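You operate a simulated robot arm through the tools that you are given. There is no shell and no other tool. Be economical: measure what you need, move in short steps, check, and stop when the job is done.

You are at the controls of a simulated robot arm. One attempt, no reset.

JOB
Plug the motor in, shut its cover and run it at speed 1 for a few seconds.
Fine: then switch it off and turn the dial back to 0.

It is judged by the outcome, as a careful person would: the job done as asked, and still so three seconds after it is handed in. It fails if anything else is knocked over, pushed out of place, dropped, spilled or broken. A push-on lid holds only when it is set on centred and level and pressed home; a screw cap is set on level and turned clockwise until tight.

ROBOT AND FRAMES
A 7-joint arm with a two-finger parallel gripper, fixed in place. Base frame: the origin is at the foot of the arm, x ahead of it, y to its left, z up; the work surface is at about z = 0.898. Lengths are in m, angles in degrees, forces in N, time in s.
With the tool pointing down near the work surface it reaches from about 0.24 to 0.68 m from the base axis. Its first joint turns from -66.0 to 66.0 degrees. Payload 2.4 kg.
Tool frame: the origin (TCP) lies between the finger pads and is the grasp point; the fingertips stand 0.03 m ahead of it; z points along the fingers, y is the line along which they close. Largest opening 0.094 m; finger width 0.028, thickness 0.01; the body of the gripper, 0.05 by 0.096 m, starts 0.055 m behind the TCP.
Orientation is that of the tool frame in the base frame, as a unit quaternion [x, y, z, w]. With the fingers straight down and closing along the base's y, the tool's x points along the base's -x, its y along +y and its z along -z.

CONTROLS
- The arm moves only by the tool nudge_tool. Its argument "increments" is a list that holds one entry, the list of rows, each a list of 7 numbers: the turn, a rotation vector about the tool's x, y, z in degrees, then the shift along the tool's x, y, z in m, then the gripper command, from -1 (shut) to 1 (fully open), values between in proportion. In form: [[[wx, wy, wz, x, y, z, fingers], ...]]. A call has 1 to 10 rows; each row is the pose to reach, as a shift and turn from the pose commanded when the call began, along the tool's axes at that moment. Each row takes 0.2 s and may step no farther than 0.05 m and 8.6 degrees from the row before; otherwise, or with a gripper value out of range, the whole call is refused. Where a pose cannot be reached the arm comes as near as it can. A force on the tool above 40 N (or 10 N above the force at the start of the call, whichever is more), or a blocked arm, ends the call early, and 0.2 s more pass. Each finger travels about 0.153 m/s and halts on what it meets, pressing with about 33 N; the grip force reading is that of the motor and also rises with nothing between the fingers. The clock runs only during rows and for 0.2 s after the last one: add rows that repeat a pose to give the fingers time. It gives the time, the measured TCP pose, the force on the tool (base axes), the opening and the grip force at its end, in the units of the frame above (readings bear some noise).
- Cameras (640 x 400 px; columns grow to the right, rows downward): "scene" is fixed at [0.0327, 0.4669, 1.4562]; the picture's right is [-0.82, -0.57, 0.00], its down [-0.28, 0.40, -0.88] and it looks along [0.50, -0.72, -0.48] (base axes); focal length 323 px, centre (320, 200). "wrist" rides on the gripper at [0.076, 0.014, -0.103] in the tool frame; the picture's right is [-0.18, 0.98, 0.00], its down [-0.75, -0.14, -0.64] and it looks along [-0.63, -0.12, 0.77] (tool axes); focal length 243 px, centre (320, 200). There is no depth. A picture from a camera that has moved, and an enlarged one, comes with that camera's place and axes in the base frame and with its lens.
- capture(camera): a new picture of that camera. The clock stands still meanwhile.
- close_up(camera, box): a new picture of the part [left, top, right, bottom] of that camera's present view, enlarged. The clock stands still meanwhile.
- finish_job(): hands the job in; it is judged then, once.

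Go step by step. Nothing tells you positions but the pictures and the camera data: compare them with the known pose of the tool, close in by small moves and look again before you grip or let go. The budget is 120 turns and 76 pictures, counting those below and the enlarged ones. Unless the task says otherwise, let go and move clear before handing in, and close with one line.

The tools are called after "Emit:" as a command line: name --argument value ..., lists and objects as JSON in quotes. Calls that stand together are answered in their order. nudge_tool: Moves the arm, as the interface text tells. Its arguments: {"type":"object","properties":{"increments":{"type":"array","items":{"type":"array","items":{"type":"array","items":{"type":"number"}}}}},"required":["increments"]} The other tools are called the same way: capture (camera) takes a picture; close_up (camera, box) takes an enlarged picture of a part of a camera's view; finish_job () hands the job in.

At the start:

```text
time: 0.0
position: [0.3208, -0.0822, 1.1917]
orientation: [0.0, 1.0, 0.0, 0.0]
wrist_force: [0.2, -0.4, 0.1]
gripper_width: 0.0938
grasp_force: 0.0
```

scene: 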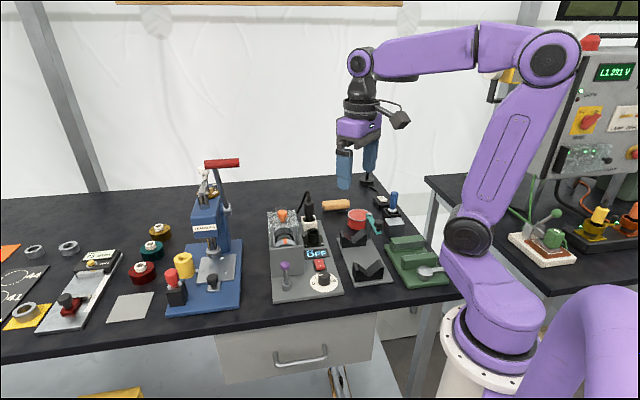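
wrist: 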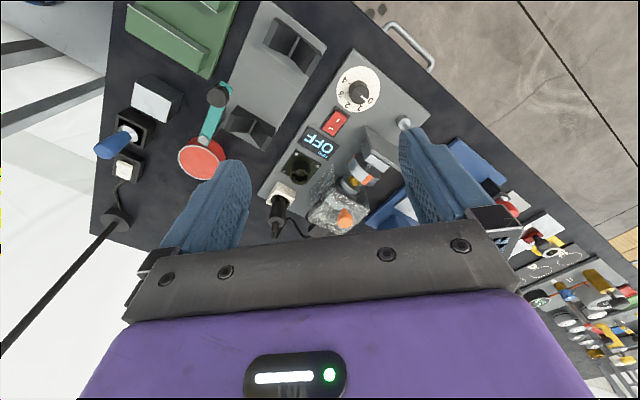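

I see the motor unit in the middle of the bench, with a display reading OFF, a dial, a red switch, a plug and a socket. I'll take enlarged views first.

Emit:
close_up --camera "scene" --box '[250, 180, 360, 310]'

Emit:
close_up --camera "wrist" --box '[240, 50, 440, 250]'

```text
3.08 times, centred on (305, 245) of scene
camera zoom: at [0.0327, 0.4669, 1.4562], right [-0.82, -0.57, 0.0], down [-0.28, 0.4, -0.88], along [0.5, -0.72, -0.48], focal length 993 px, centre (366, 62)
```

zoom: 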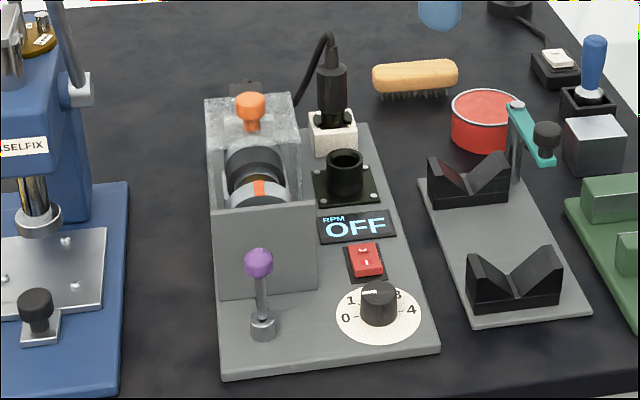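

```text
2.00 times, centred on (340, 150) of wrist
camera zoom: at [0.2443, -0.0688, 1.2949], right [0.18, 0.98, 0.0], down [0.75, -0.14, 0.64], along [0.63, -0.12, -0.77], focal length 485 px, centre (280, 300)
```

zoom: 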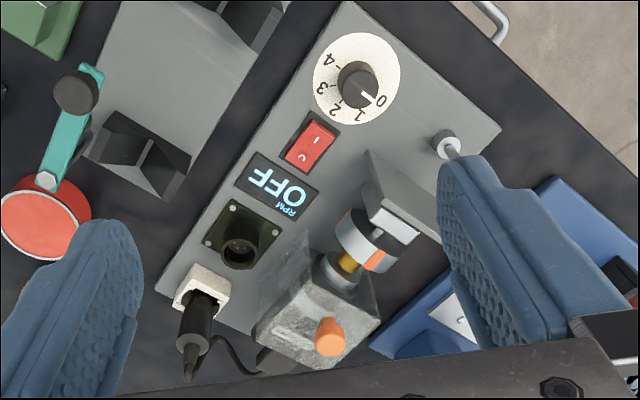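

The plate is rotated about -48° from base x. Rough positions are the dial at (0.36,-0.03), the switch at (0.40,-0.07), the socket at (0.48,-0.15) and the plug at (0.54,-0.21). I'll move the wrist camera closer, turning it to line up with the plate.

Emit:
nudge_tool --increments '[[[0, 0, 8, -0.02, -0.015, 0.0, 1], [0, 0, 16, -0.04, -0.03, 0.0, 1], [0, 0, 24, -0.06, -0.04, 0.0, 1], [0, 0, 32, -0.08, -0.05, 0.0, 1], [0, 0, 40, -0.1, -0.06, 0.0, 1], [0, 0, 48, -0.12, -0.07, 0.02, 1]]]'

Emit:
capture --camera "wrist"

```text
time: 1.4
position: [0.4407, -0.1544, 1.1733]
orientation: [0.408, 0.913, 0.0, 0.0]
wrist_force: [-0.6, 0.6, -0.4]
gripper_width: 0.0939
grasp_force: 0.1
```

```text
71 pictures are left
camera wrist: at [0.4013, -0.087, 1.2765], right [0.85, 0.52, 0.0], down [0.4, -0.66, 0.64], along [0.33, -0.55, -0.77], focal length 243 px, centre (320, 200)
```

wrist: 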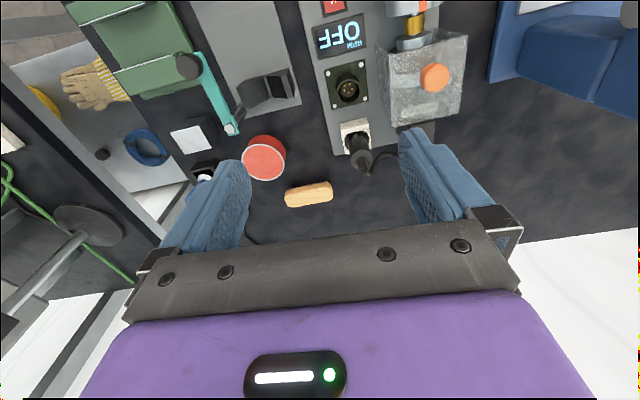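

The view is now aligned with the plate. I'll zoom in on the socket, plug and hood.

Emit:
close_up --camera "wrist" --box '[300, 0, 480, 180]'

```text
2.22 times, centred on (390, 90) of wrist
camera zoom: at [0.4013, -0.087, 1.2765], right [0.85, 0.52, 0.0], down [0.4, -0.66, 0.64], along [0.33, -0.55, -0.77], focal length 539 px, centre (164, 444)
```

zoom: 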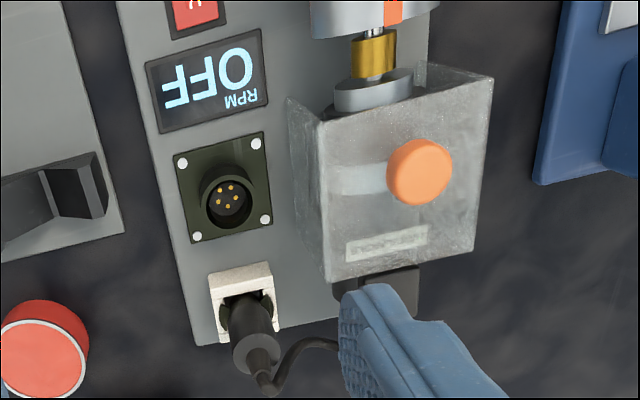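

The socket has 5 pins, the plug is parked in a white holder, and there is a clear hood with an orange knob. I want a closer look at the hood to learn how it moves.

Emit:
close_up --camera "scene" --box '[262, 185, 342, 250]'

Emit:
close_up --camera "wrist" --box '[380, 0, 480, 60]'

```text
6.15 times, centred on (302, 218) of scene
camera zoom: at [0.0327, 0.4669, 1.4562], right [-0.82, -0.57, 0.0], down [-0.28, 0.4, -0.88], along [0.5, -0.72, -0.48], focal length 1986 px, centre (431, 92)
```

zoom: 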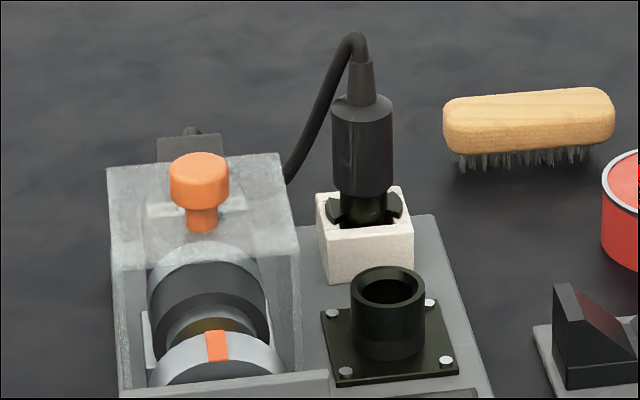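

```text
6.40 times, centred on (430, 30) of wrist
camera zoom: at [0.4013, -0.087, 1.2765], right [0.85, 0.52, 0.0], down [0.4, -0.66, 0.64], along [0.33, -0.55, -0.77], focal length 1553 px, centre (-384, 1288)
```

zoom: 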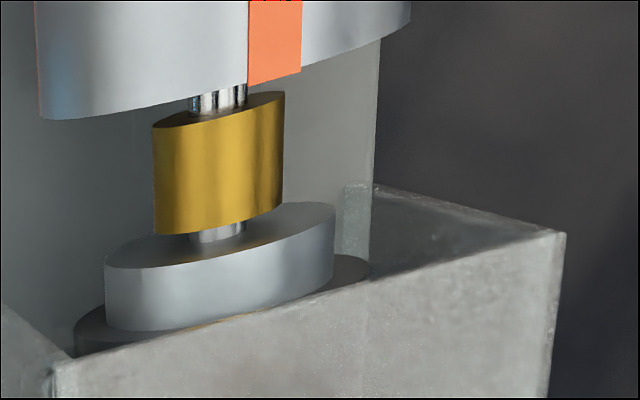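

The hood is open at the front, so it appears to slide along the plate toward the front wall. I'll step back along the plate to inspect the lever, dial, switch and front wall.

Emit:
nudge_tool --increments '[[[0, 0, 0, 0.04, 0, 0, 1], [0, 0, 0, 0.08, 0, 0, 1], [0, 0, 0, 0.12, 0, 0, 1]]]'

Emit:
close_up --camera "wrist" --box '[240, 0, 480, 200]'

Emit:
close_up --camera "scene" --box '[262, 235, 352, 305]'

```text
time: 2.2
position: [0.3597, -0.0651, 1.1737]
orientation: [0.408, 0.913, -0.001, 0.001]
wrist_force: [-0.6, 0.2, 0.1]
gripper_width: 0.0941
grasp_force: 0.1
```

```text
2.00 times, centred on (360, 100) of wrist
camera zoom: at [0.3203, 0.0004, 1.2765], right [0.85, 0.52, 0.0], down [0.4, -0.65, 0.64], along [0.33, -0.55, -0.77], focal length 485 px, centre (240, 400)
```

zoom: 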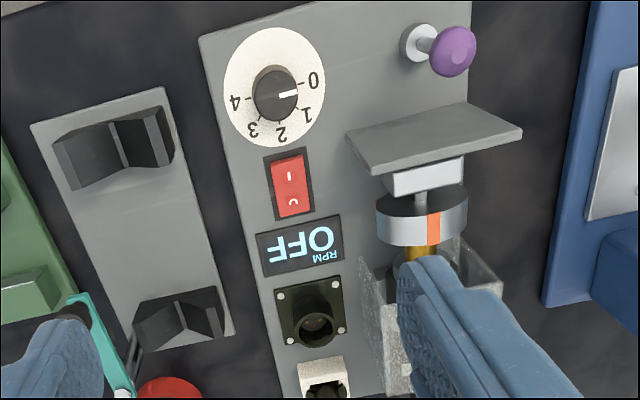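

```text
5.71 times, centred on (307, 270) of scene
camera zoom: at [0.0327, 0.4669, 1.4562], right [-0.82, -0.57, 0.0], down [-0.28, 0.4, -0.88], along [0.5, -0.72, -0.48], focal length 1844 px, centre (394, -200)
```

zoom: 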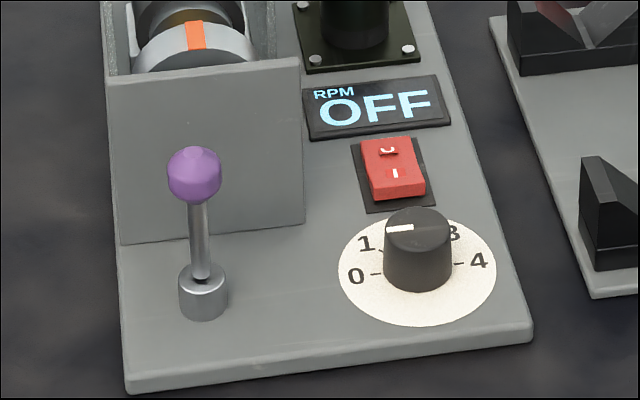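

The dial is at 0, the rocker is off, and I'll leave the purple lever alone. Next I'll turn the gripper 90° so the fingers close along the plate's long axis, clear of the hood, and go above the plug for a look.

Emit:
nudge_tool --increments '[[[0, 0, -8.5, -0.022, 0.004, 0.0, 1], [0, 0, -17, -0.044, 0.008, 0.0, 1], [0, 0, -25.5, -0.066, 0.012, 0, 1], [0, 0, -34, -0.088, 0.016, 0, 1], [0, 0, -42.5, -0.11, 0.02, 0, 1], [0, 0, -51, -0.132, 0.024, 0, 1], [0, 0, -59.5, -0.154, 0.028, 0, 1], [0, 0, -68, -0.176, 0.032, 0, 1], [0, 0, -76.5, -0.198, 0.035, 0.01, 1], [0, 0, -85, -0.221, 0.037, 0.02, 1]]]'

Emit:
capture --camera "wrist"

```text
time: 4.4
position: [0.5345, -0.2025, 1.1518]
orientation: [-0.317, 0.948, 0.0, 0.0]
wrist_force: [-1.0, 0.0, 0.1]
gripper_width: 0.0938
grasp_force: 0.2
```

```text
65 pictures are left
camera wrist: at [0.4663, -0.2381, 1.2545], right [-0.45, 0.89, 0.0], down [0.69, 0.34, 0.64], along [0.57, 0.29, -0.77], focal length 243 px, centre (320, 200)
```

wrist: 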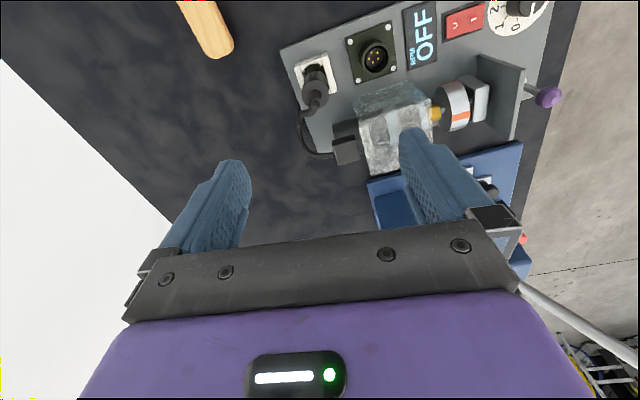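

Emit:
close_up --camera "wrist" --box '[280, 20, 440, 180]'

```text
2.50 times, centred on (360, 100) of wrist
camera zoom: at [0.4663, -0.2381, 1.2545], right [-0.45, 0.89, 0.0], down [0.69, 0.34, 0.64], along [0.57, 0.29, -0.77], focal length 606 px, centre (220, 450)
```

zoom: 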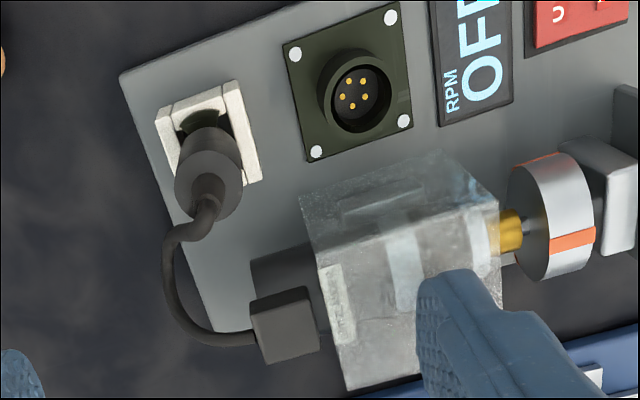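

The plate is yawed 45°. I put the socket at about (0.4845,-0.155) and the plug's top at about (0.540,-0.206,0.978). I'll align to 45° and lower to hover above the plug.

Emit:
nudge_tool --increments '[[[0, 0, -4, -0.001, -0.003, 0.035, 0.6], [0, 0, -8, -0.0023, -0.006, 0.07, 0.4], [0, 0, -8, -0.0023, -0.006, 0.07, 0.4]]]'

Emit:
capture --camera "wrist"

Emit:
close_up --camera "scene" --box '[262, 145, 362, 245]'

```text
time: 5.2
position: [0.5413, -0.2055, 1.0789]
orientation: [-0.383, 0.924, 0.0, -0.001]
wrist_force: [0.5, -0.3, -0.3]
gripper_width: 0.0657
grasp_force: 0.1
```

```text
63 pictures are left
camera wrist: at [0.4772, -0.2505, 1.1819], right [-0.57, 0.82, 0.0], down [0.63, 0.43, 0.64], along [0.53, 0.36, -0.77], focal length 243 px, centre (320, 200)
```

wrist: 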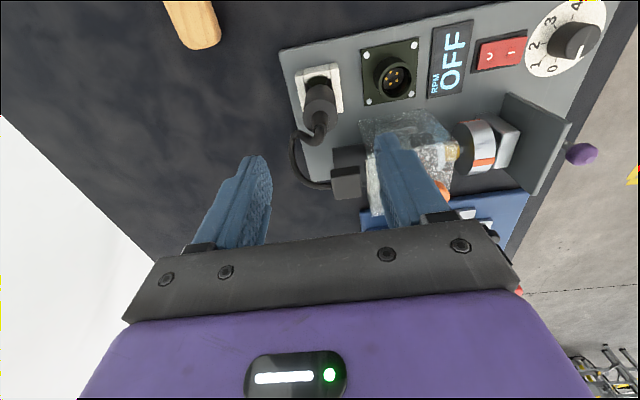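

```text
4.00 times, centred on (312, 195) of scene
camera zoom: at [0.0327, 0.4669, 1.4562], right [-0.82, -0.57, 0.0], down [-0.28, 0.4, -0.88], along [0.5, -0.72, -0.48], focal length 1291 px, centre (352, 220)
```

zoom: 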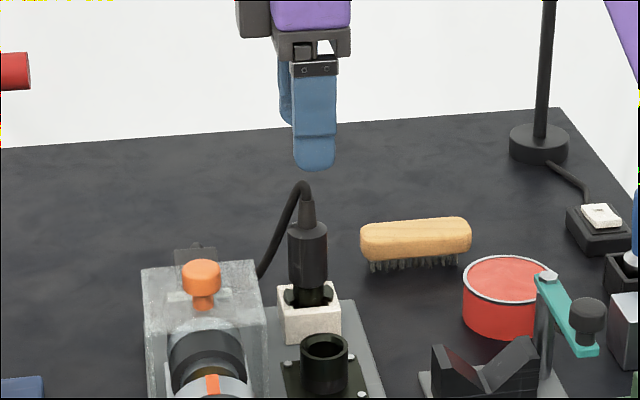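

Emit:
close_up --camera "wrist" --box '[270, 50, 370, 150]'

```text
4.00 times, centred on (320, 100) of wrist
camera zoom: at [0.4772, -0.2505, 1.1819], right [-0.57, 0.82, 0.0], down [0.63, 0.43, 0.64], along [0.53, 0.36, -0.77], focal length 970 px, centre (320, 600)
```

zoom: 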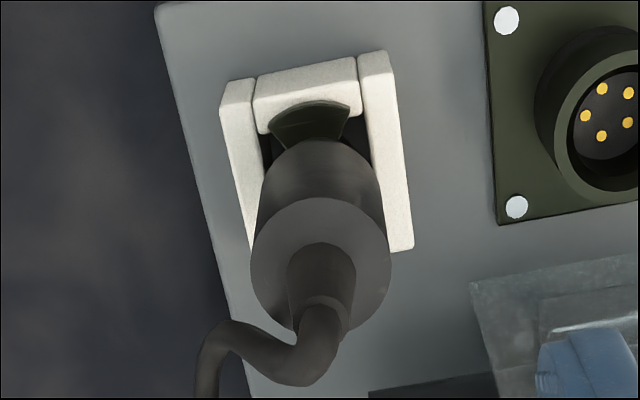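

The plug's top is centred below the TCP. I'll descend with the fingers partly open, straddling the plug along the plate axis.

Emit:
nudge_tool --increments '[[[0, 0, 0, 0.001, 0, 0.03, 0.4], [0, 0, 0, 0.002, 0, 0.06, 0.4], [0, 0, 0, 0.002, 0, 0.085, 0.4], [0, 0, 0, 0.002, 0, 0.1, 0.4]]]'

Emit:
capture --camera "wrist"

Emit:
close_up --camera "scene" --box '[262, 145, 362, 245]'

```text
time: 6.2
position: [0.5377, -0.2072, 0.9801]
orientation: [-0.382, 0.924, 0.001, -0.001]
wrist_force: [0.4, 0.4, 0.2]
gripper_width: 0.0657
grasp_force: 0.0
```

```text
60 pictures are left
camera wrist: at [0.4751, -0.252, 1.0838], right [-0.56, 0.83, 0.0], down [0.63, 0.43, 0.64], along [0.53, 0.36, -0.77], focal length 243 px, centre (320, 200)
```

wrist: 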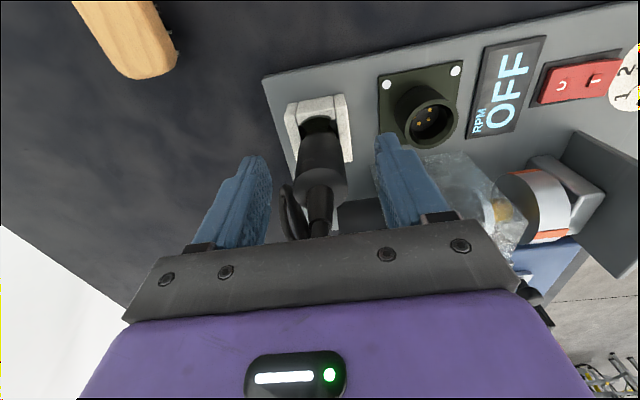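

```text
4.00 times, centred on (312, 195) of scene
camera zoom: at [0.0327, 0.4669, 1.4562], right [-0.82, -0.57, 0.0], down [-0.28, 0.4, -0.88], along [0.5, -0.72, -0.48], focal length 1291 px, centre (352, 220)
```

zoom: 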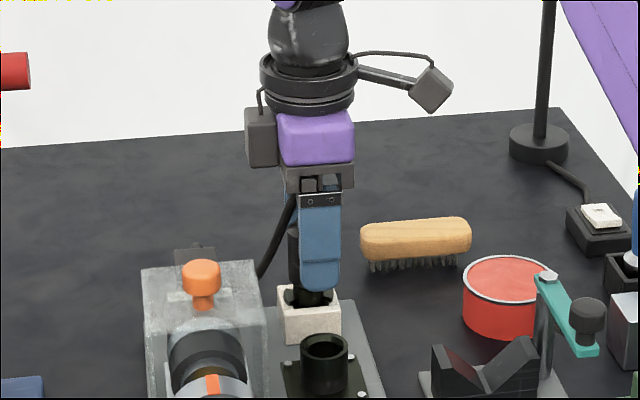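

Emit:
close_up --camera "wrist" --box '[260, 110, 380, 230]'

```text
3.33 times, centred on (320, 170) of wrist
camera zoom: at [0.4751, -0.252, 1.0838], right [-0.56, 0.83, 0.0], down [0.63, 0.43, 0.64], along [0.53, 0.36, -0.77], focal length 809 px, centre (320, 300)
```

zoom: 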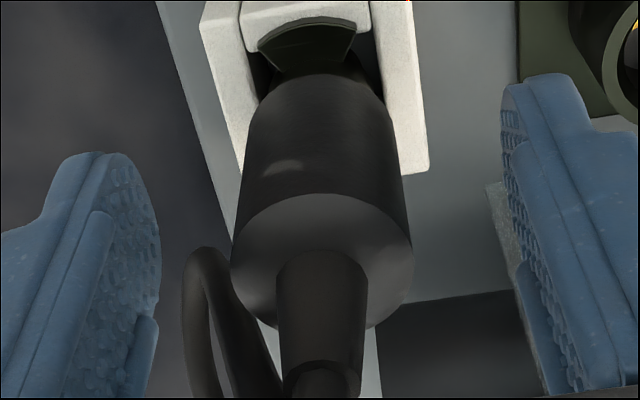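

The plug's top is at z≈0.976, and the TCP is about 5 mm too far to -e2. I'll correct that, go down 14 mm and close.

Emit:
nudge_tool --increments '[[[0, 0, 0, -0.0045, 0, 0.0, 0.4], [0, 0, 0, -0.0045, 0, 0.014, 0.4], [0, 0, 0, -0.0045, 0, 0.014, 0.0], [0, 0, 0, -0.0045, 0, 0.014, -0.4], [0, 0, 0, -0.0045, 0, 0.014, -0.6], [0, 0, 0, -0.0045, 0, 0.014, -0.8], [0, 0, 0, -0.0045, 0, 0.014, -0.8]]]'

Emit:
close_up --camera "scene" --box '[272, 185, 342, 255]'

Emit:
capture --camera "wrist"

```text
time: 7.8
position: [0.5432, -0.2052, 0.9678]
orientation: [-0.383, 0.924, 0.0, 0.0]
wrist_force: [-0.5, 1.1, 0.5]
gripper_width: 0.029
grasp_force: 33.0
```

```text
5.71 times, centred on (307, 220) of scene
camera zoom: at [0.0327, 0.4669, 1.4562], right [-0.82, -0.57, 0.0], down [-0.28, 0.4, -0.88], along [0.5, -0.72, -0.48], focal length 1844 px, centre (394, 86)
```

zoom: 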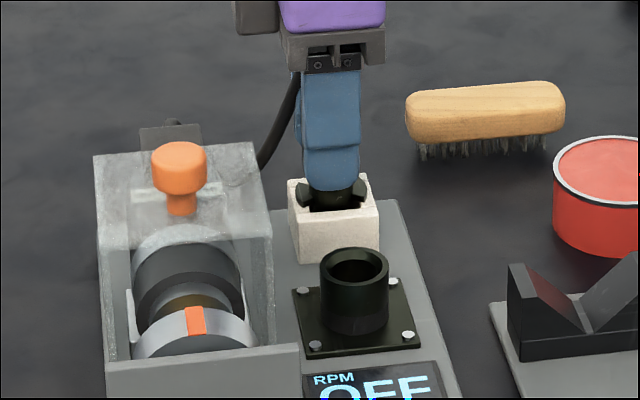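

```text
56 pictures are left
camera wrist: at [0.48, -0.2486, 1.0708], right [-0.56, 0.83, 0.0], down [0.63, 0.43, 0.64], along [0.53, 0.36, -0.77], focal length 243 px, centre (320, 200)
```

wrist: 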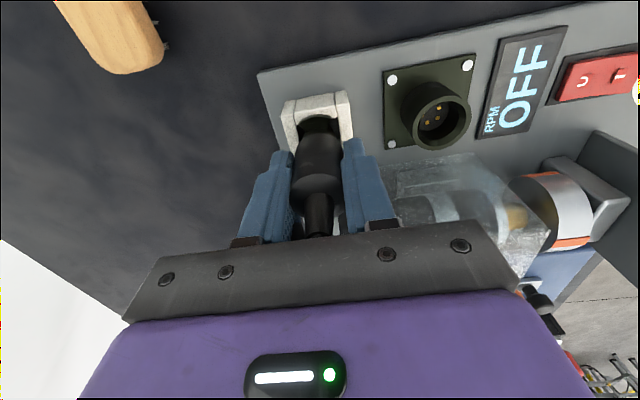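

The plug is held at 29 mm. I'll pull it straight up.

Emit:
nudge_tool --increments '[[[0, 0, 0, 0, 0, -0.01, -0.8], [0, 0, 0, 0, 0, -0.025, -0.8], [0, 0, 0, 0, 0, -0.045, -0.8], [0, 0, 0, 0, 0, -0.06, -0.8], [0, 0, 0, 0, 0, -0.06, -0.8]]]'

Emit:
close_up --camera "scene" --box '[262, 165, 352, 255]'

Emit:
close_up --camera "wrist" --box '[260, 30, 460, 230]'

```text
time: 9.0
position: [0.5439, -0.2048, 1.0306]
orientation: [-0.383, 0.924, 0.0, -0.001]
wrist_force: [-0.4, 0.1, 0.0]
gripper_width: 0.029
grasp_force: 33.3
```

```text
4.44 times, centred on (307, 210) of scene
camera zoom: at [0.0327, 0.4669, 1.4562], right [-0.82, -0.57, 0.0], down [-0.28, 0.4, -0.88], along [0.5, -0.72, -0.48], focal length 1434 px, centre (378, 156)
```

zoom: 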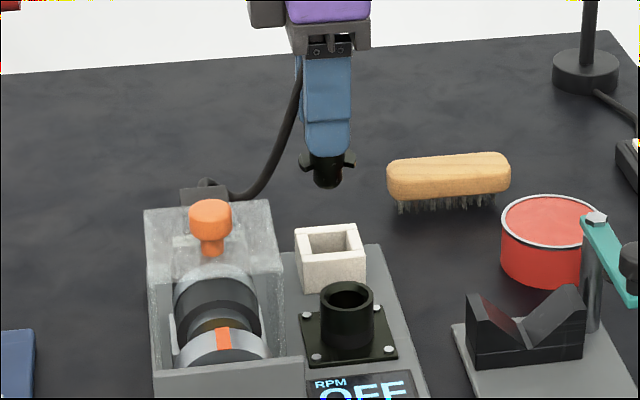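

```text
2.00 times, centred on (360, 130) of wrist
camera zoom: at [0.48, -0.2487, 1.1324], right [-0.56, 0.83, 0.0], down [0.63, 0.43, 0.64], along [0.53, 0.36, -0.77], focal length 485 px, centre (240, 340)
```

zoom: 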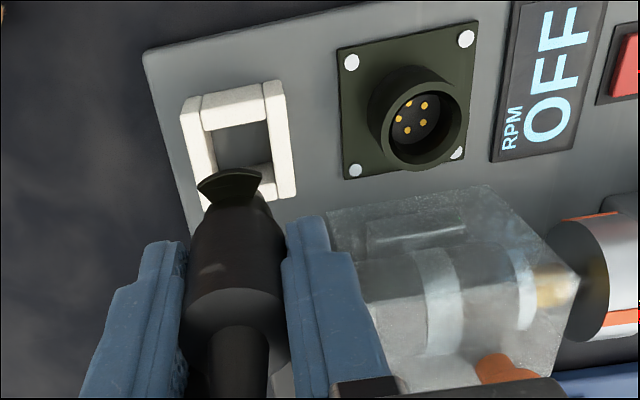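

The plug is out of its holder; it has a round nose and two wings. I'll look at the socket for a key before moving over it.

Emit:
close_up --camera "wrist" --box '[400, 30, 500, 130]'

Emit:
close_up --camera "scene" --box '[310, 180, 350, 250]'

```text
4.00 times, centred on (450, 80) of wrist
camera zoom: at [0.48, -0.2487, 1.1324], right [-0.56, 0.83, 0.0], down [0.63, 0.43, 0.64], along [0.53, 0.36, -0.77], focal length 970 px, centre (-200, 680)
```

zoom: 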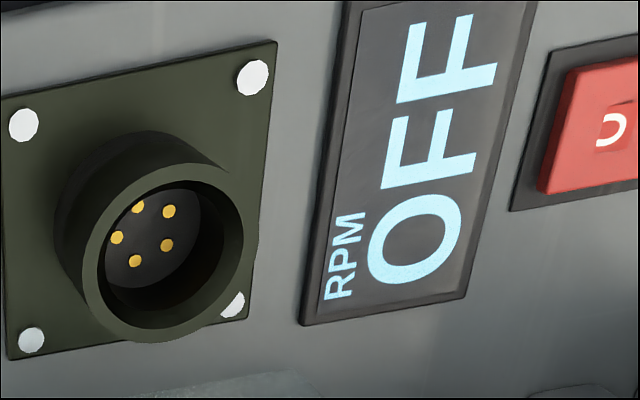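

```text
5.71 times, centred on (330, 215) of scene
camera zoom: at [0.0327, 0.4669, 1.4562], right [-0.82, -0.57, 0.0], down [-0.28, 0.4, -0.88], along [0.5, -0.72, -0.48], focal length 1844 px, centre (263, 114)
```

zoom: 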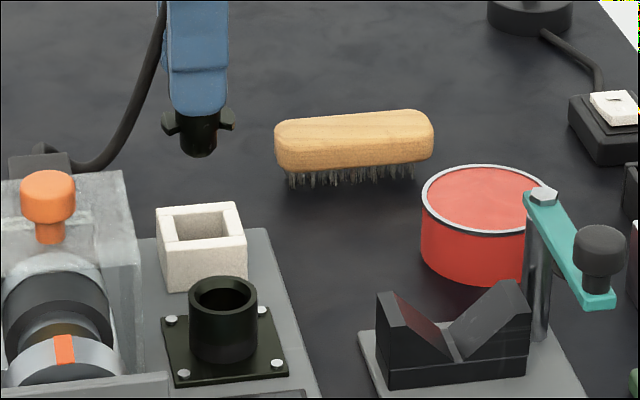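

The socket looks round and unkeyed, at about (0.4875,-0.158). I'll carry the plug over it at this height and check alignment.

Emit:
nudge_tool --increments '[[[0, 0, 0, 0.002, 0.025, 0, -0.8], [0, 0, 0, 0.004, 0.05, 0, -0.8], [0, 0, 0, 0.0068, 0.073, 0, -0.8], [0, 0, 0, 0.0068, 0.073, 0, -0.8]]]'

Emit:
close_up --camera "scene" --box '[272, 175, 352, 255]'

Emit:
close_up --camera "wrist" --box '[260, 50, 380, 170]'

```text
time: 10.0
position: [0.4868, -0.1579, 1.0283]
orientation: [-0.382, 0.924, 0.001, 0.0]
wrist_force: [0.2, 0.5, -0.7]
gripper_width: 0.029
grasp_force: 32.6
```

```text
5.00 times, centred on (312, 215) of scene
camera zoom: at [0.0327, 0.4669, 1.4562], right [-0.82, -0.57, 0.0], down [-0.28, 0.4, -0.88], along [0.5, -0.72, -0.48], focal length 1614 px, centre (360, 125)
```

zoom: 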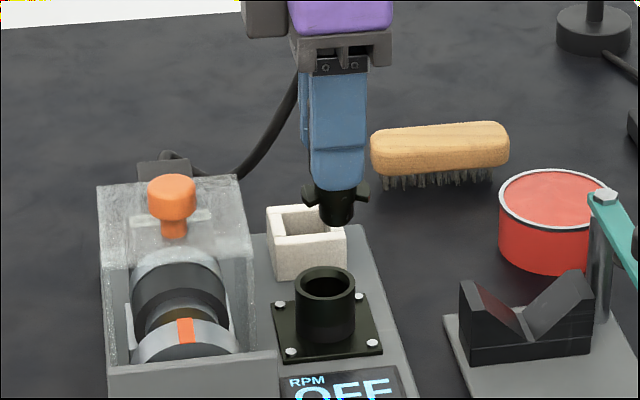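

```text
3.33 times, centred on (320, 110) of wrist
camera zoom: at [0.4229, -0.2027, 1.1317], right [-0.56, 0.83, 0.0], down [0.63, 0.43, 0.64], along [0.53, 0.36, -0.77], focal length 809 px, centre (320, 500)
```

zoom: 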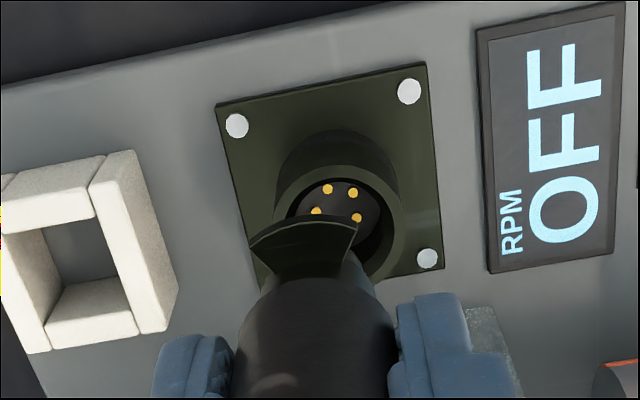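

In the scene view the plug sits a few mm right of the socket axis, and the wrist view shows about 3 mm off in y. I'll correct part of that, lower to just above the rim and recheck.

Emit:
nudge_tool --increments '[[[0, 0, 0, -0.002, 0.003, 0.01, -0.8], [0, 0, 0, -0.003, 0.003, 0.026, -0.8], [0, 0, 0, -0.003, 0.003, 0.026, -0.8]]]'

Emit:
close_up --camera "scene" --box '[302, 205, 352, 255]'

Emit:
close_up --camera "wrist" --box '[260, 50, 380, 170]'

```text
time: 10.8
position: [0.4867, -0.1531, 1.0016]
orientation: [-0.383, 0.924, 0.0, 0.0]
wrist_force: [-0.3, 0.1, -1.3]
gripper_width: 0.0289
grasp_force: 32.9
```

```text
8.00 times, centred on (327, 230) of scene
camera zoom: at [0.0327, 0.4669, 1.4562], right [-0.82, -0.57, 0.0], down [-0.28, 0.4, -0.88], along [0.5, -0.72, -0.48], focal length 2582 px, centre (264, -40)
```

zoom: 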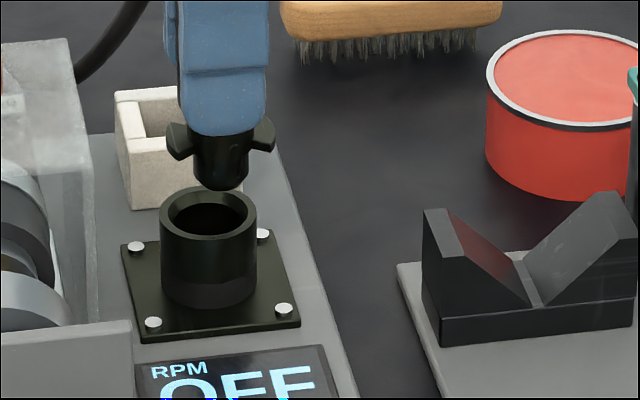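

```text
3.33 times, centred on (320, 110) of wrist
camera zoom: at [0.4225, -0.1988, 1.1057], right [-0.57, 0.82, 0.0], down [0.63, 0.43, 0.64], along [0.53, 0.36, -0.77], focal length 809 px, centre (320, 500)
```

zoom: 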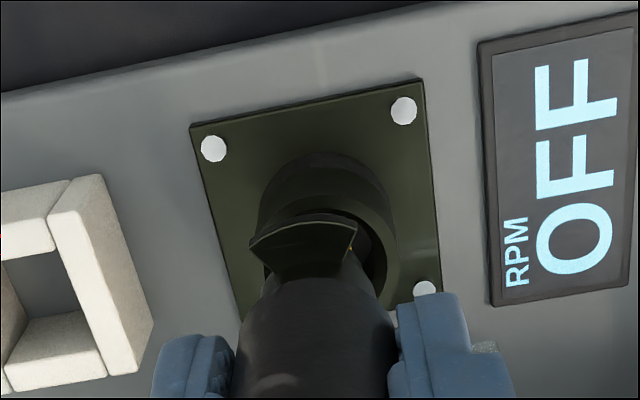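

The scene view shows the nose about 4 mm right of the cup axis. I'll shift -3.5 mm in tool x and +1 mm in y, then recheck.

Emit:
nudge_tool --increments '[[[0, 0, 0, -0.0035, 0.001, 0.0, -0.8], [0, 0, 0, -0.0035, 0.001, 0.004, -0.8], [0, 0, 0, -0.0035, 0.001, 0.004, -0.8]]]'

Emit:
close_up --camera "scene" --box '[302, 205, 352, 255]'

Emit:
close_up --camera "wrist" --box '[280, 80, 360, 160]'

```text
time: 11.6
position: [0.4874, -0.1497, 0.9997]
orientation: [-0.383, 0.924, -0.001, 0.0]
wrist_force: [-0.2, 1.3, -1.0]
gripper_width: 0.029
grasp_force: 33.1
```

```text
8.00 times, centred on (327, 230) of scene
camera zoom: at [0.0327, 0.4669, 1.4562], right [-0.82, -0.57, 0.0], down [-0.28, 0.4, -0.88], along [0.5, -0.72, -0.48], focal length 2582 px, centre (264, -40)
```

zoom: 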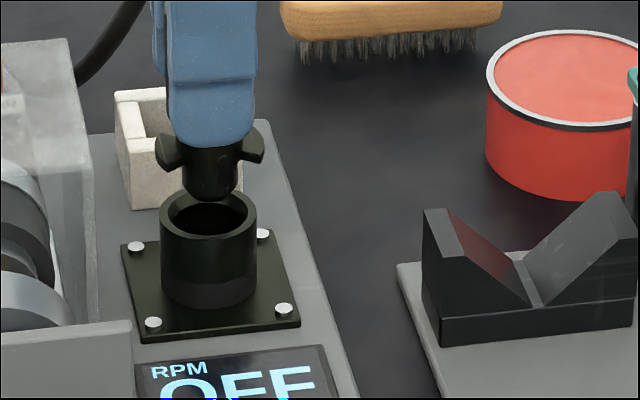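

```text
5.00 times, centred on (320, 120) of wrist
camera zoom: at [0.4245, -0.1949, 1.1023], right [-0.56, 0.83, 0.0], down [0.63, 0.43, 0.64], along [0.53, 0.36, -0.77], focal length 1213 px, centre (320, 600)
```

zoom: 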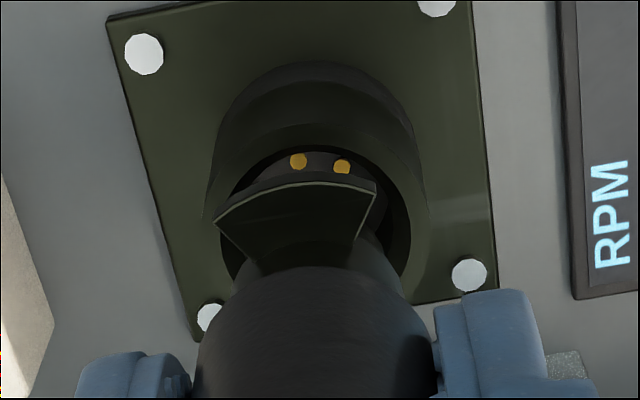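

The nose is now aligned with the cup in both views. I'll lower it gently into the socket.

Emit:
nudge_tool --increments '[[[0, 0, 0, 0, 0, 0.005, -0.8], [0, 0, 0, 0, 0, 0.01, -0.8], [0, 0, 0, 0, 0, 0.015, -0.8], [0, 0, 0, 0, 0, 0.02, -0.8], [0, 0, 0, 0, 0, 0.02, -0.8]]]'

Emit:
close_up --camera "scene" --box '[302, 205, 352, 255]'

```text
time: 12.8
position: [0.4882, -0.1491, 0.9779]
orientation: [-0.383, 0.924, 0.0, 0.0]
wrist_force: [1.0, 0.3, -0.4]
gripper_width: 0.0291
grasp_force: 32.3
```

```text
8.00 times, centred on (327, 230) of scene
camera zoom: at [0.0327, 0.4669, 1.4562], right [-0.82, -0.57, 0.0], down [-0.28, 0.4, -0.88], along [0.5, -0.72, -0.48], focal length 2582 px, centre (264, -40)
```

zoom: 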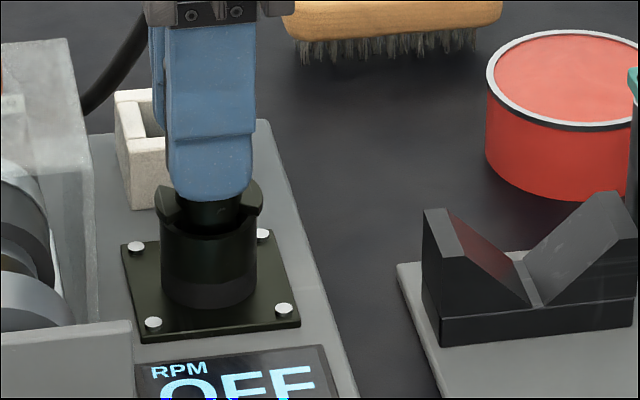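

The nose is inside the cup with no contact force. I'll keep going until it seats.

Emit:
nudge_tool --increments '[[[0, 0, 0, 0, 0, 0.004, -0.8], [0, 0, 0, 0, 0, 0.008, -0.8], [0, 0, 0, 0, 0, 0.012, -0.8], [0, 0, 0, 0, 0, 0.016, -0.8], [0, 0, 0, 0, 0, 0.018, -0.8]]]'

Emit:
close_up --camera "scene" --box '[302, 205, 352, 255]'

```text
time: 13.7
position: [0.4897, -0.1493, 0.9659]
orientation: [-0.382, 0.924, 0.0, 0.0]
wrist_force: [-5.0, 0.0, 8.8]
gripper_width: 0.029
grasp_force: 33.0
stopped in row 4: the force on the tool passed its limit (the readings are from after the stop); the commanded pose is now the measured one
```

```text
8.00 times, centred on (327, 230) of scene
camera zoom: at [0.0325, 0.467, 1.4562], right [-0.82, -0.57, 0.0], down [-0.28, 0.4, -0.88], along [0.5, -0.72, -0.48], focal length 2582 px, centre (264, -40)
```

zoom: 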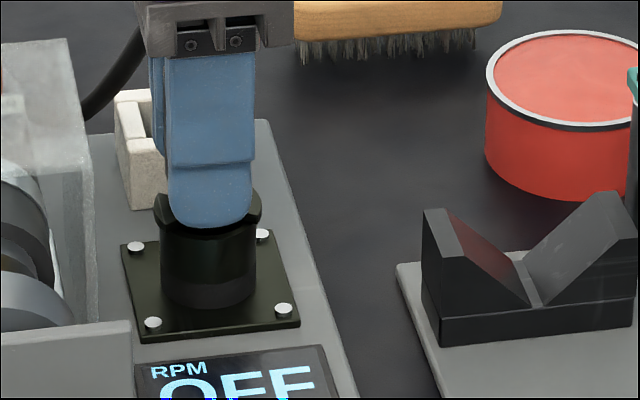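

It stopped on contact at z=0.966. I'll look from the wrist to see whether it's fully seated or whether the fingers slid on the plug.

Emit:
close_up --camera "wrist" --box '[270, 90, 370, 190]'

```text
4.00 times, centred on (320, 140) of wrist
camera zoom: at [0.4248, -0.1942, 1.0689], right [-0.56, 0.83, 0.0], down [0.63, 0.43, 0.64], along [0.53, 0.36, -0.77], focal length 970 px, centre (320, 440)
```

zoom: 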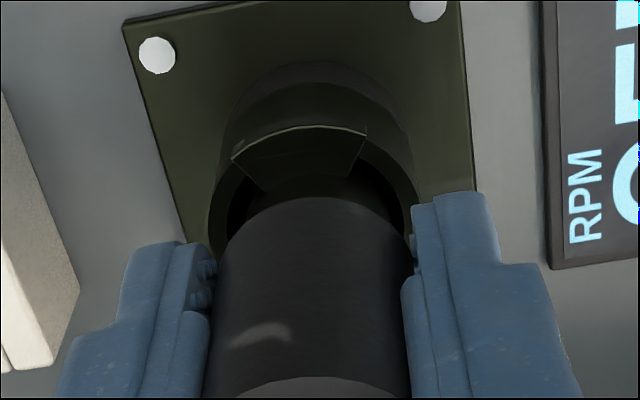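

The fingers slid about 5 mm on the plug, and it is near the cup bottom. I'll press again slowly and see whether it moves further.

Emit:
nudge_tool --increments '[[[0, 0, 0, 0, 0, -0.005, -0.4], [0, 0, 0, 0, 0, -0.005, -0.2], [0, 0, 0, 0, 0, -0.008, -0.2], [0, 0, 0, 0, 0, -0.008, -0.8], [0, 0, 0, 0, 0, -0.008, -1], [0, 0, 0, 0, 0, -0.008, -1], [0, 0, 0, 0, 0, -0.006, -1], [0, 0, 0, 0, 0, -0.003, -1], [0, 0, 0, 0, 0, 0.0, -1]]]'

Emit:
close_up --camera "wrist" --box '[270, 90, 370, 190]'

Emit:
close_up --camera "scene" --box '[302, 205, 352, 255]'

```text
time: 15.7
position: [0.4889, -0.1498, 0.9669]
orientation: [-0.383, 0.924, -0.002, 0.003]
wrist_force: [-7.1, 0.8, 33.3]
gripper_width: 0.0294
grasp_force: 32.7
```

```text
4.00 times, centred on (320, 140) of wrist
camera zoom: at [0.4254, -0.1945, 1.0694], right [-0.57, 0.82, -0.01], down [0.63, 0.43, 0.65], along [0.54, 0.36, -0.76], focal length 970 px, centre (320, 440)
```

zoom: 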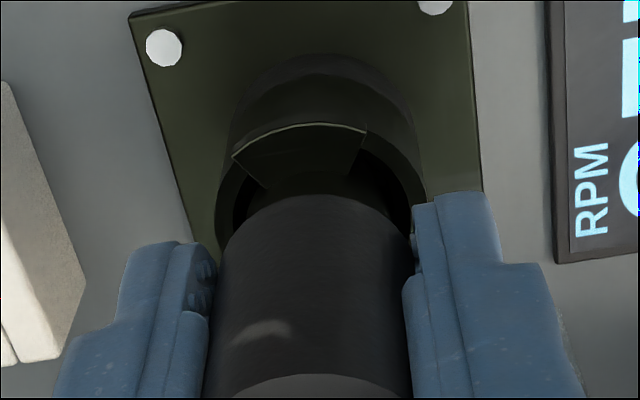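

```text
8.00 times, centred on (327, 230) of scene
camera zoom: at [0.032, 0.4671, 1.4562], right [-0.82, -0.57, 0.0], down [-0.28, 0.4, -0.88], along [0.5, -0.72, -0.48], focal length 2582 px, centre (264, -40)
```

zoom: 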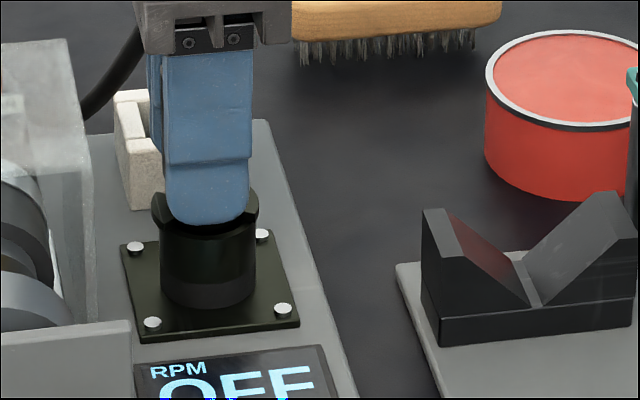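

It's firmly blocked, with side forces showing the plug is about 2 mm off toward +e1 and +e2. I'll lift slightly, re-centre and press again.

Emit:
nudge_tool --increments '[[[0, 0, 0, 0, 0, -0.005, -0.8], [0, 0, 0, 0.0005, 0.001, -0.01, -0.8], [0, 0, 0, 0.001, 0.002, -0.01, -0.8], [0, 0, 0, 0.001, 0.002, -0.01, -0.8]]]'

Emit:
close_up --camera "wrist" --box '[270, 90, 370, 190]'

Emit:
close_up --camera "scene" --box '[302, 205, 352, 255]'

```text
time: 16.7
position: [0.4865, -0.1501, 0.9766]
orientation: [-0.383, 0.924, -0.001, 0.001]
wrist_force: [1.5, -1.4, 0.9]
gripper_width: 0.029
grasp_force: 33.0
```

```text
4.00 times, centred on (320, 140) of wrist
camera zoom: at [0.4227, -0.1938, 1.0779], right [-0.56, 0.83, 0.0], down [0.63, 0.43, 0.64], along [0.53, 0.36, -0.77], focal length 970 px, centre (320, 440)
```

zoom: 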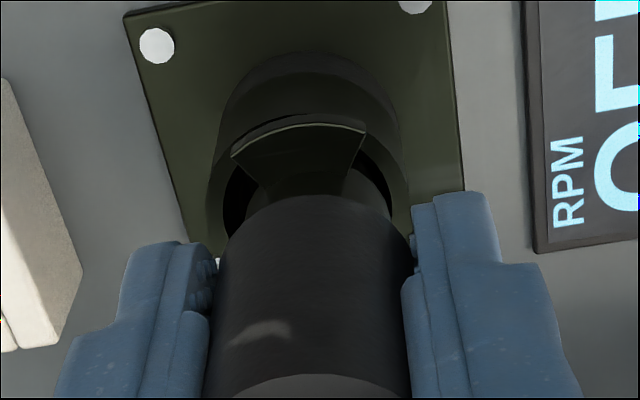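

```text
8.00 times, centred on (327, 230) of scene
camera zoom: at [0.0328, 0.4668, 1.4563], right [-0.82, -0.57, 0.0], down [-0.28, 0.4, -0.88], along [0.5, -0.72, -0.48], focal length 2582 px, centre (264, -40)
```

zoom: 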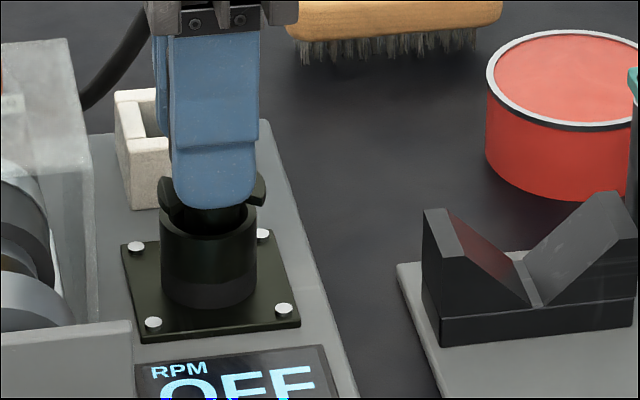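

Now it's about 1.4 mm the other way in the scene view. I'll fine-centre and press down again, watching the force.

Emit:
nudge_tool --increments '[[[0, 0, 0, -0.0012, -0.0005, 0.0, -1], [0, 0, 0, -0.0012, -0.0005, 0.004, -1], [0, 0, 0, -0.0012, -0.0005, 0.007, -1], [0, 0, 0, -0.0012, -0.0005, 0.009, -1], [0, 0, 0, -0.0012, -0.0005, 0.011, -1], [0, 0, 0, -0.0012, -0.0005, 0.013, -1]]]'

Emit:
close_up --camera "wrist" --box '[270, 90, 370, 190]'

Emit:
close_up --camera "scene" --box '[302, 205, 352, 255]'

```text
time: 18.1
position: [0.4896, -0.149, 0.9633]
orientation: [-0.383, 0.924, -0.002, 0.003]
wrist_force: [-5.6, 0.8, 32.3]
gripper_width: 0.0292
grasp_force: 33.2
```

```text
4.00 times, centred on (320, 140) of wrist
camera zoom: at [0.4246, -0.1932, 1.0657], right [-0.56, 0.83, -0.01], down [0.63, 0.43, 0.65], along [0.54, 0.36, -0.76], focal length 970 px, centre (320, 440)
```

zoom: 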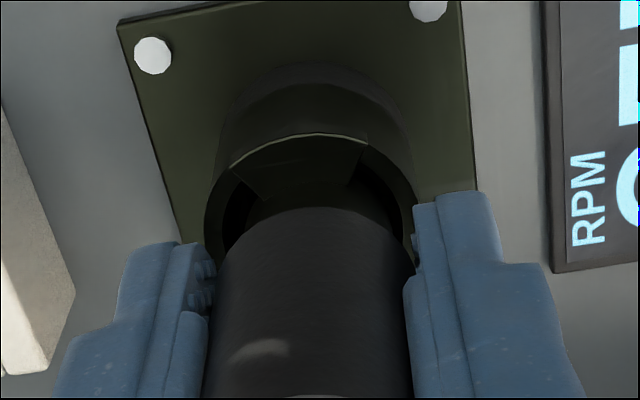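

```text
8.00 times, centred on (327, 230) of scene
camera zoom: at [0.032, 0.4671, 1.4562], right [-0.82, -0.57, 0.0], down [-0.28, 0.4, -0.88], along [0.5, -0.72, -0.48], focal length 2582 px, centre (264, -40)
```

zoom: 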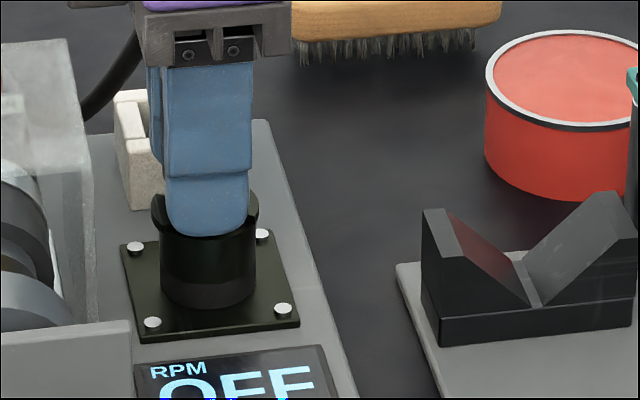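

It stops at the same height with its wings on the rim, which looks seated. I'll release, rise and inspect.

Emit:
nudge_tool --increments '[[[0, 0, 0, 0, 0, 0, 0.0], [0, 0, 0, 0, 0, 0, 0.3], [0, 0, 0, 0, 0, -0.03, 0.35], [0, 0, 0, 0, 0, -0.07, 0.35], [0, 0, 0, 0, 0, -0.11, 0.35]]]'

Emit:
close_up --camera "wrist" --box '[250, 30, 390, 170]'

Emit:
close_up --camera "scene" --box '[262, 185, 352, 275]'

```text
time: 19.3
position: [0.4857, -0.1462, 1.0728]
orientation: [-0.383, 0.924, -0.001, 0.002]
wrist_force: [0.0, 0.0, -0.5]
gripper_width: 0.0633
grasp_force: 0.0
```

```text
2.86 times, centred on (320, 100) of wrist
camera zoom: at [0.4212, -0.1913, 1.1754], right [-0.56, 0.83, 0.0], down [0.63, 0.43, 0.64], along [0.53, 0.36, -0.77], focal length 693 px, centre (320, 486)
```

zoom: 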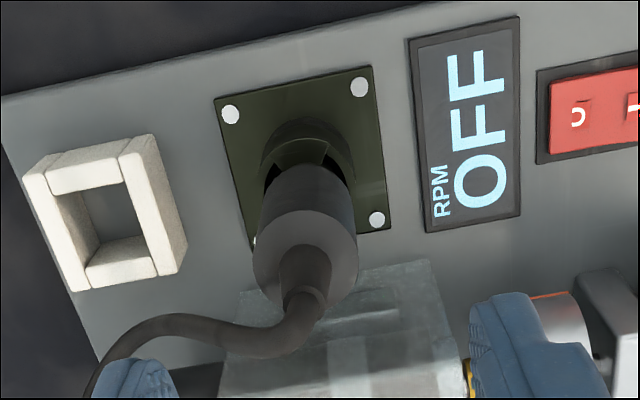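

```text
4.44 times, centred on (307, 230) of scene
camera zoom: at [0.0327, 0.4669, 1.4562], right [-0.82, -0.57, 0.0], down [-0.28, 0.4, -0.88], along [0.5, -0.72, -0.48], focal length 1434 px, centre (378, 67)
```

zoom: 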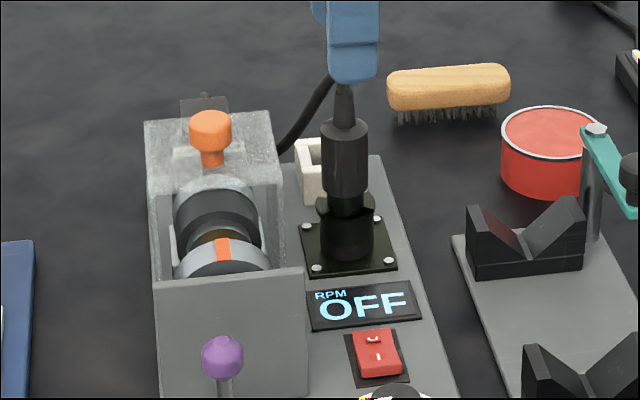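

Emit:
close_up --camera "scene" --box '[312, 200, 347, 245]'

Emit:
close_up --camera "wrist" --box '[285, 50, 345, 110]'

```text
8.89 times, centred on (330, 222) of scene
camera zoom: at [0.0327, 0.4669, 1.4562], right [-0.82, -0.57, 0.0], down [-0.28, 0.4, -0.88], along [0.5, -0.72, -0.48], focal length 2868 px, centre (236, 0)
```

zoom: 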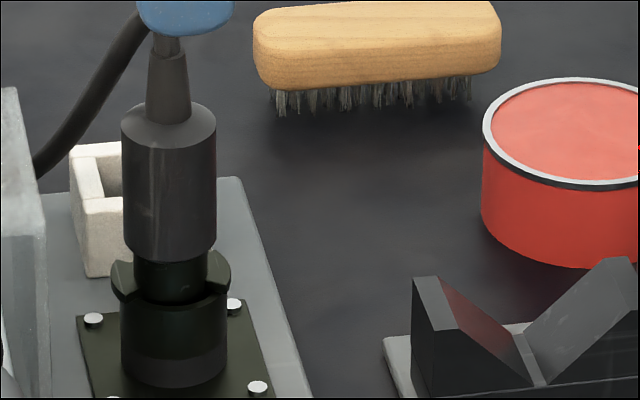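

```text
6.67 times, centred on (315, 80) of wrist
camera zoom: at [0.4212, -0.1913, 1.1754], right [-0.56, 0.83, 0.0], down [0.63, 0.43, 0.64], along [0.53, 0.36, -0.77], focal length 1618 px, centre (353, 1000)
```

zoom: 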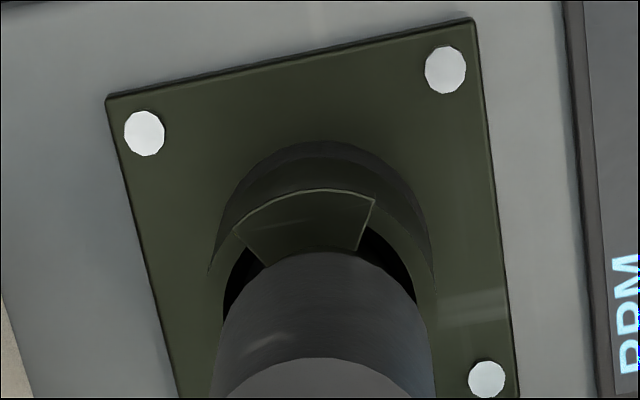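

The plug stands upright in the socket with its wings on the rim. Next is the cover: I put the orange knob at about (0.534,-0.081,0.99), so I'll move above it.

Emit:
nudge_tool --increments '[[[0, 0, 0, 0, 0, -0.03, 0.4], [0, 0, 0, -0.03, 0.006, -0.03, 0.4], [0, 0, 0, -0.06, 0.012, -0.03, 0.4], [0, 0, 0, -0.08, 0.012, -0.03, 0.4], [0, 0, 0, -0.08, 0.012, -0.02, 0.4]]]'

Emit:
capture --camera "wrist"

Emit:
close_up --camera "scene" --box '[242, 145, 342, 265]'

```text
time: 20.5
position: [0.5353, -0.0836, 1.0931]
orientation: [-0.382, 0.924, -0.001, 0.002]
wrist_force: [0.4, 0.0, -0.3]
gripper_width: 0.066
grasp_force: 0.1
```

```text
32 pictures are left
camera wrist: at [0.4711, -0.1278, 1.1962], right [-0.57, 0.82, 0.0], down [0.63, 0.43, 0.64], along [0.53, 0.36, -0.77], focal length 243 px, centre (320, 200)
```

wrist: 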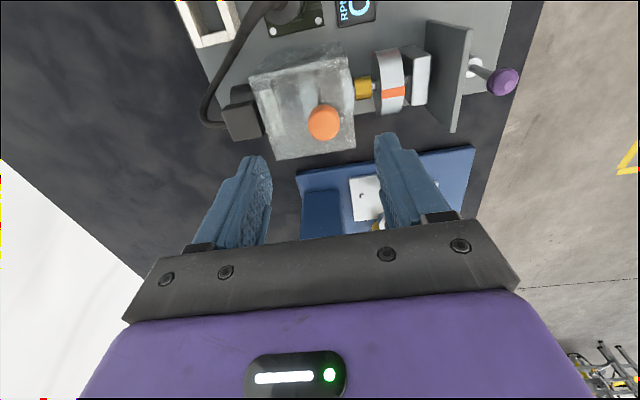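

```text
3.33 times, centred on (292, 205) of scene
camera zoom: at [0.0327, 0.4669, 1.4562], right [-0.82, -0.57, 0.0], down [-0.28, 0.4, -0.88], along [0.5, -0.72, -0.48], focal length 1076 px, centre (413, 183)
```

zoom: 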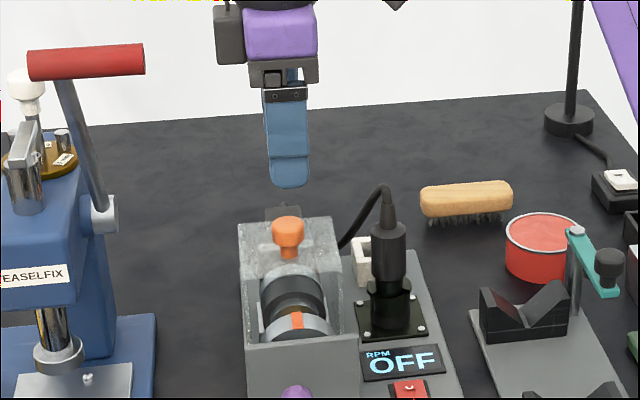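

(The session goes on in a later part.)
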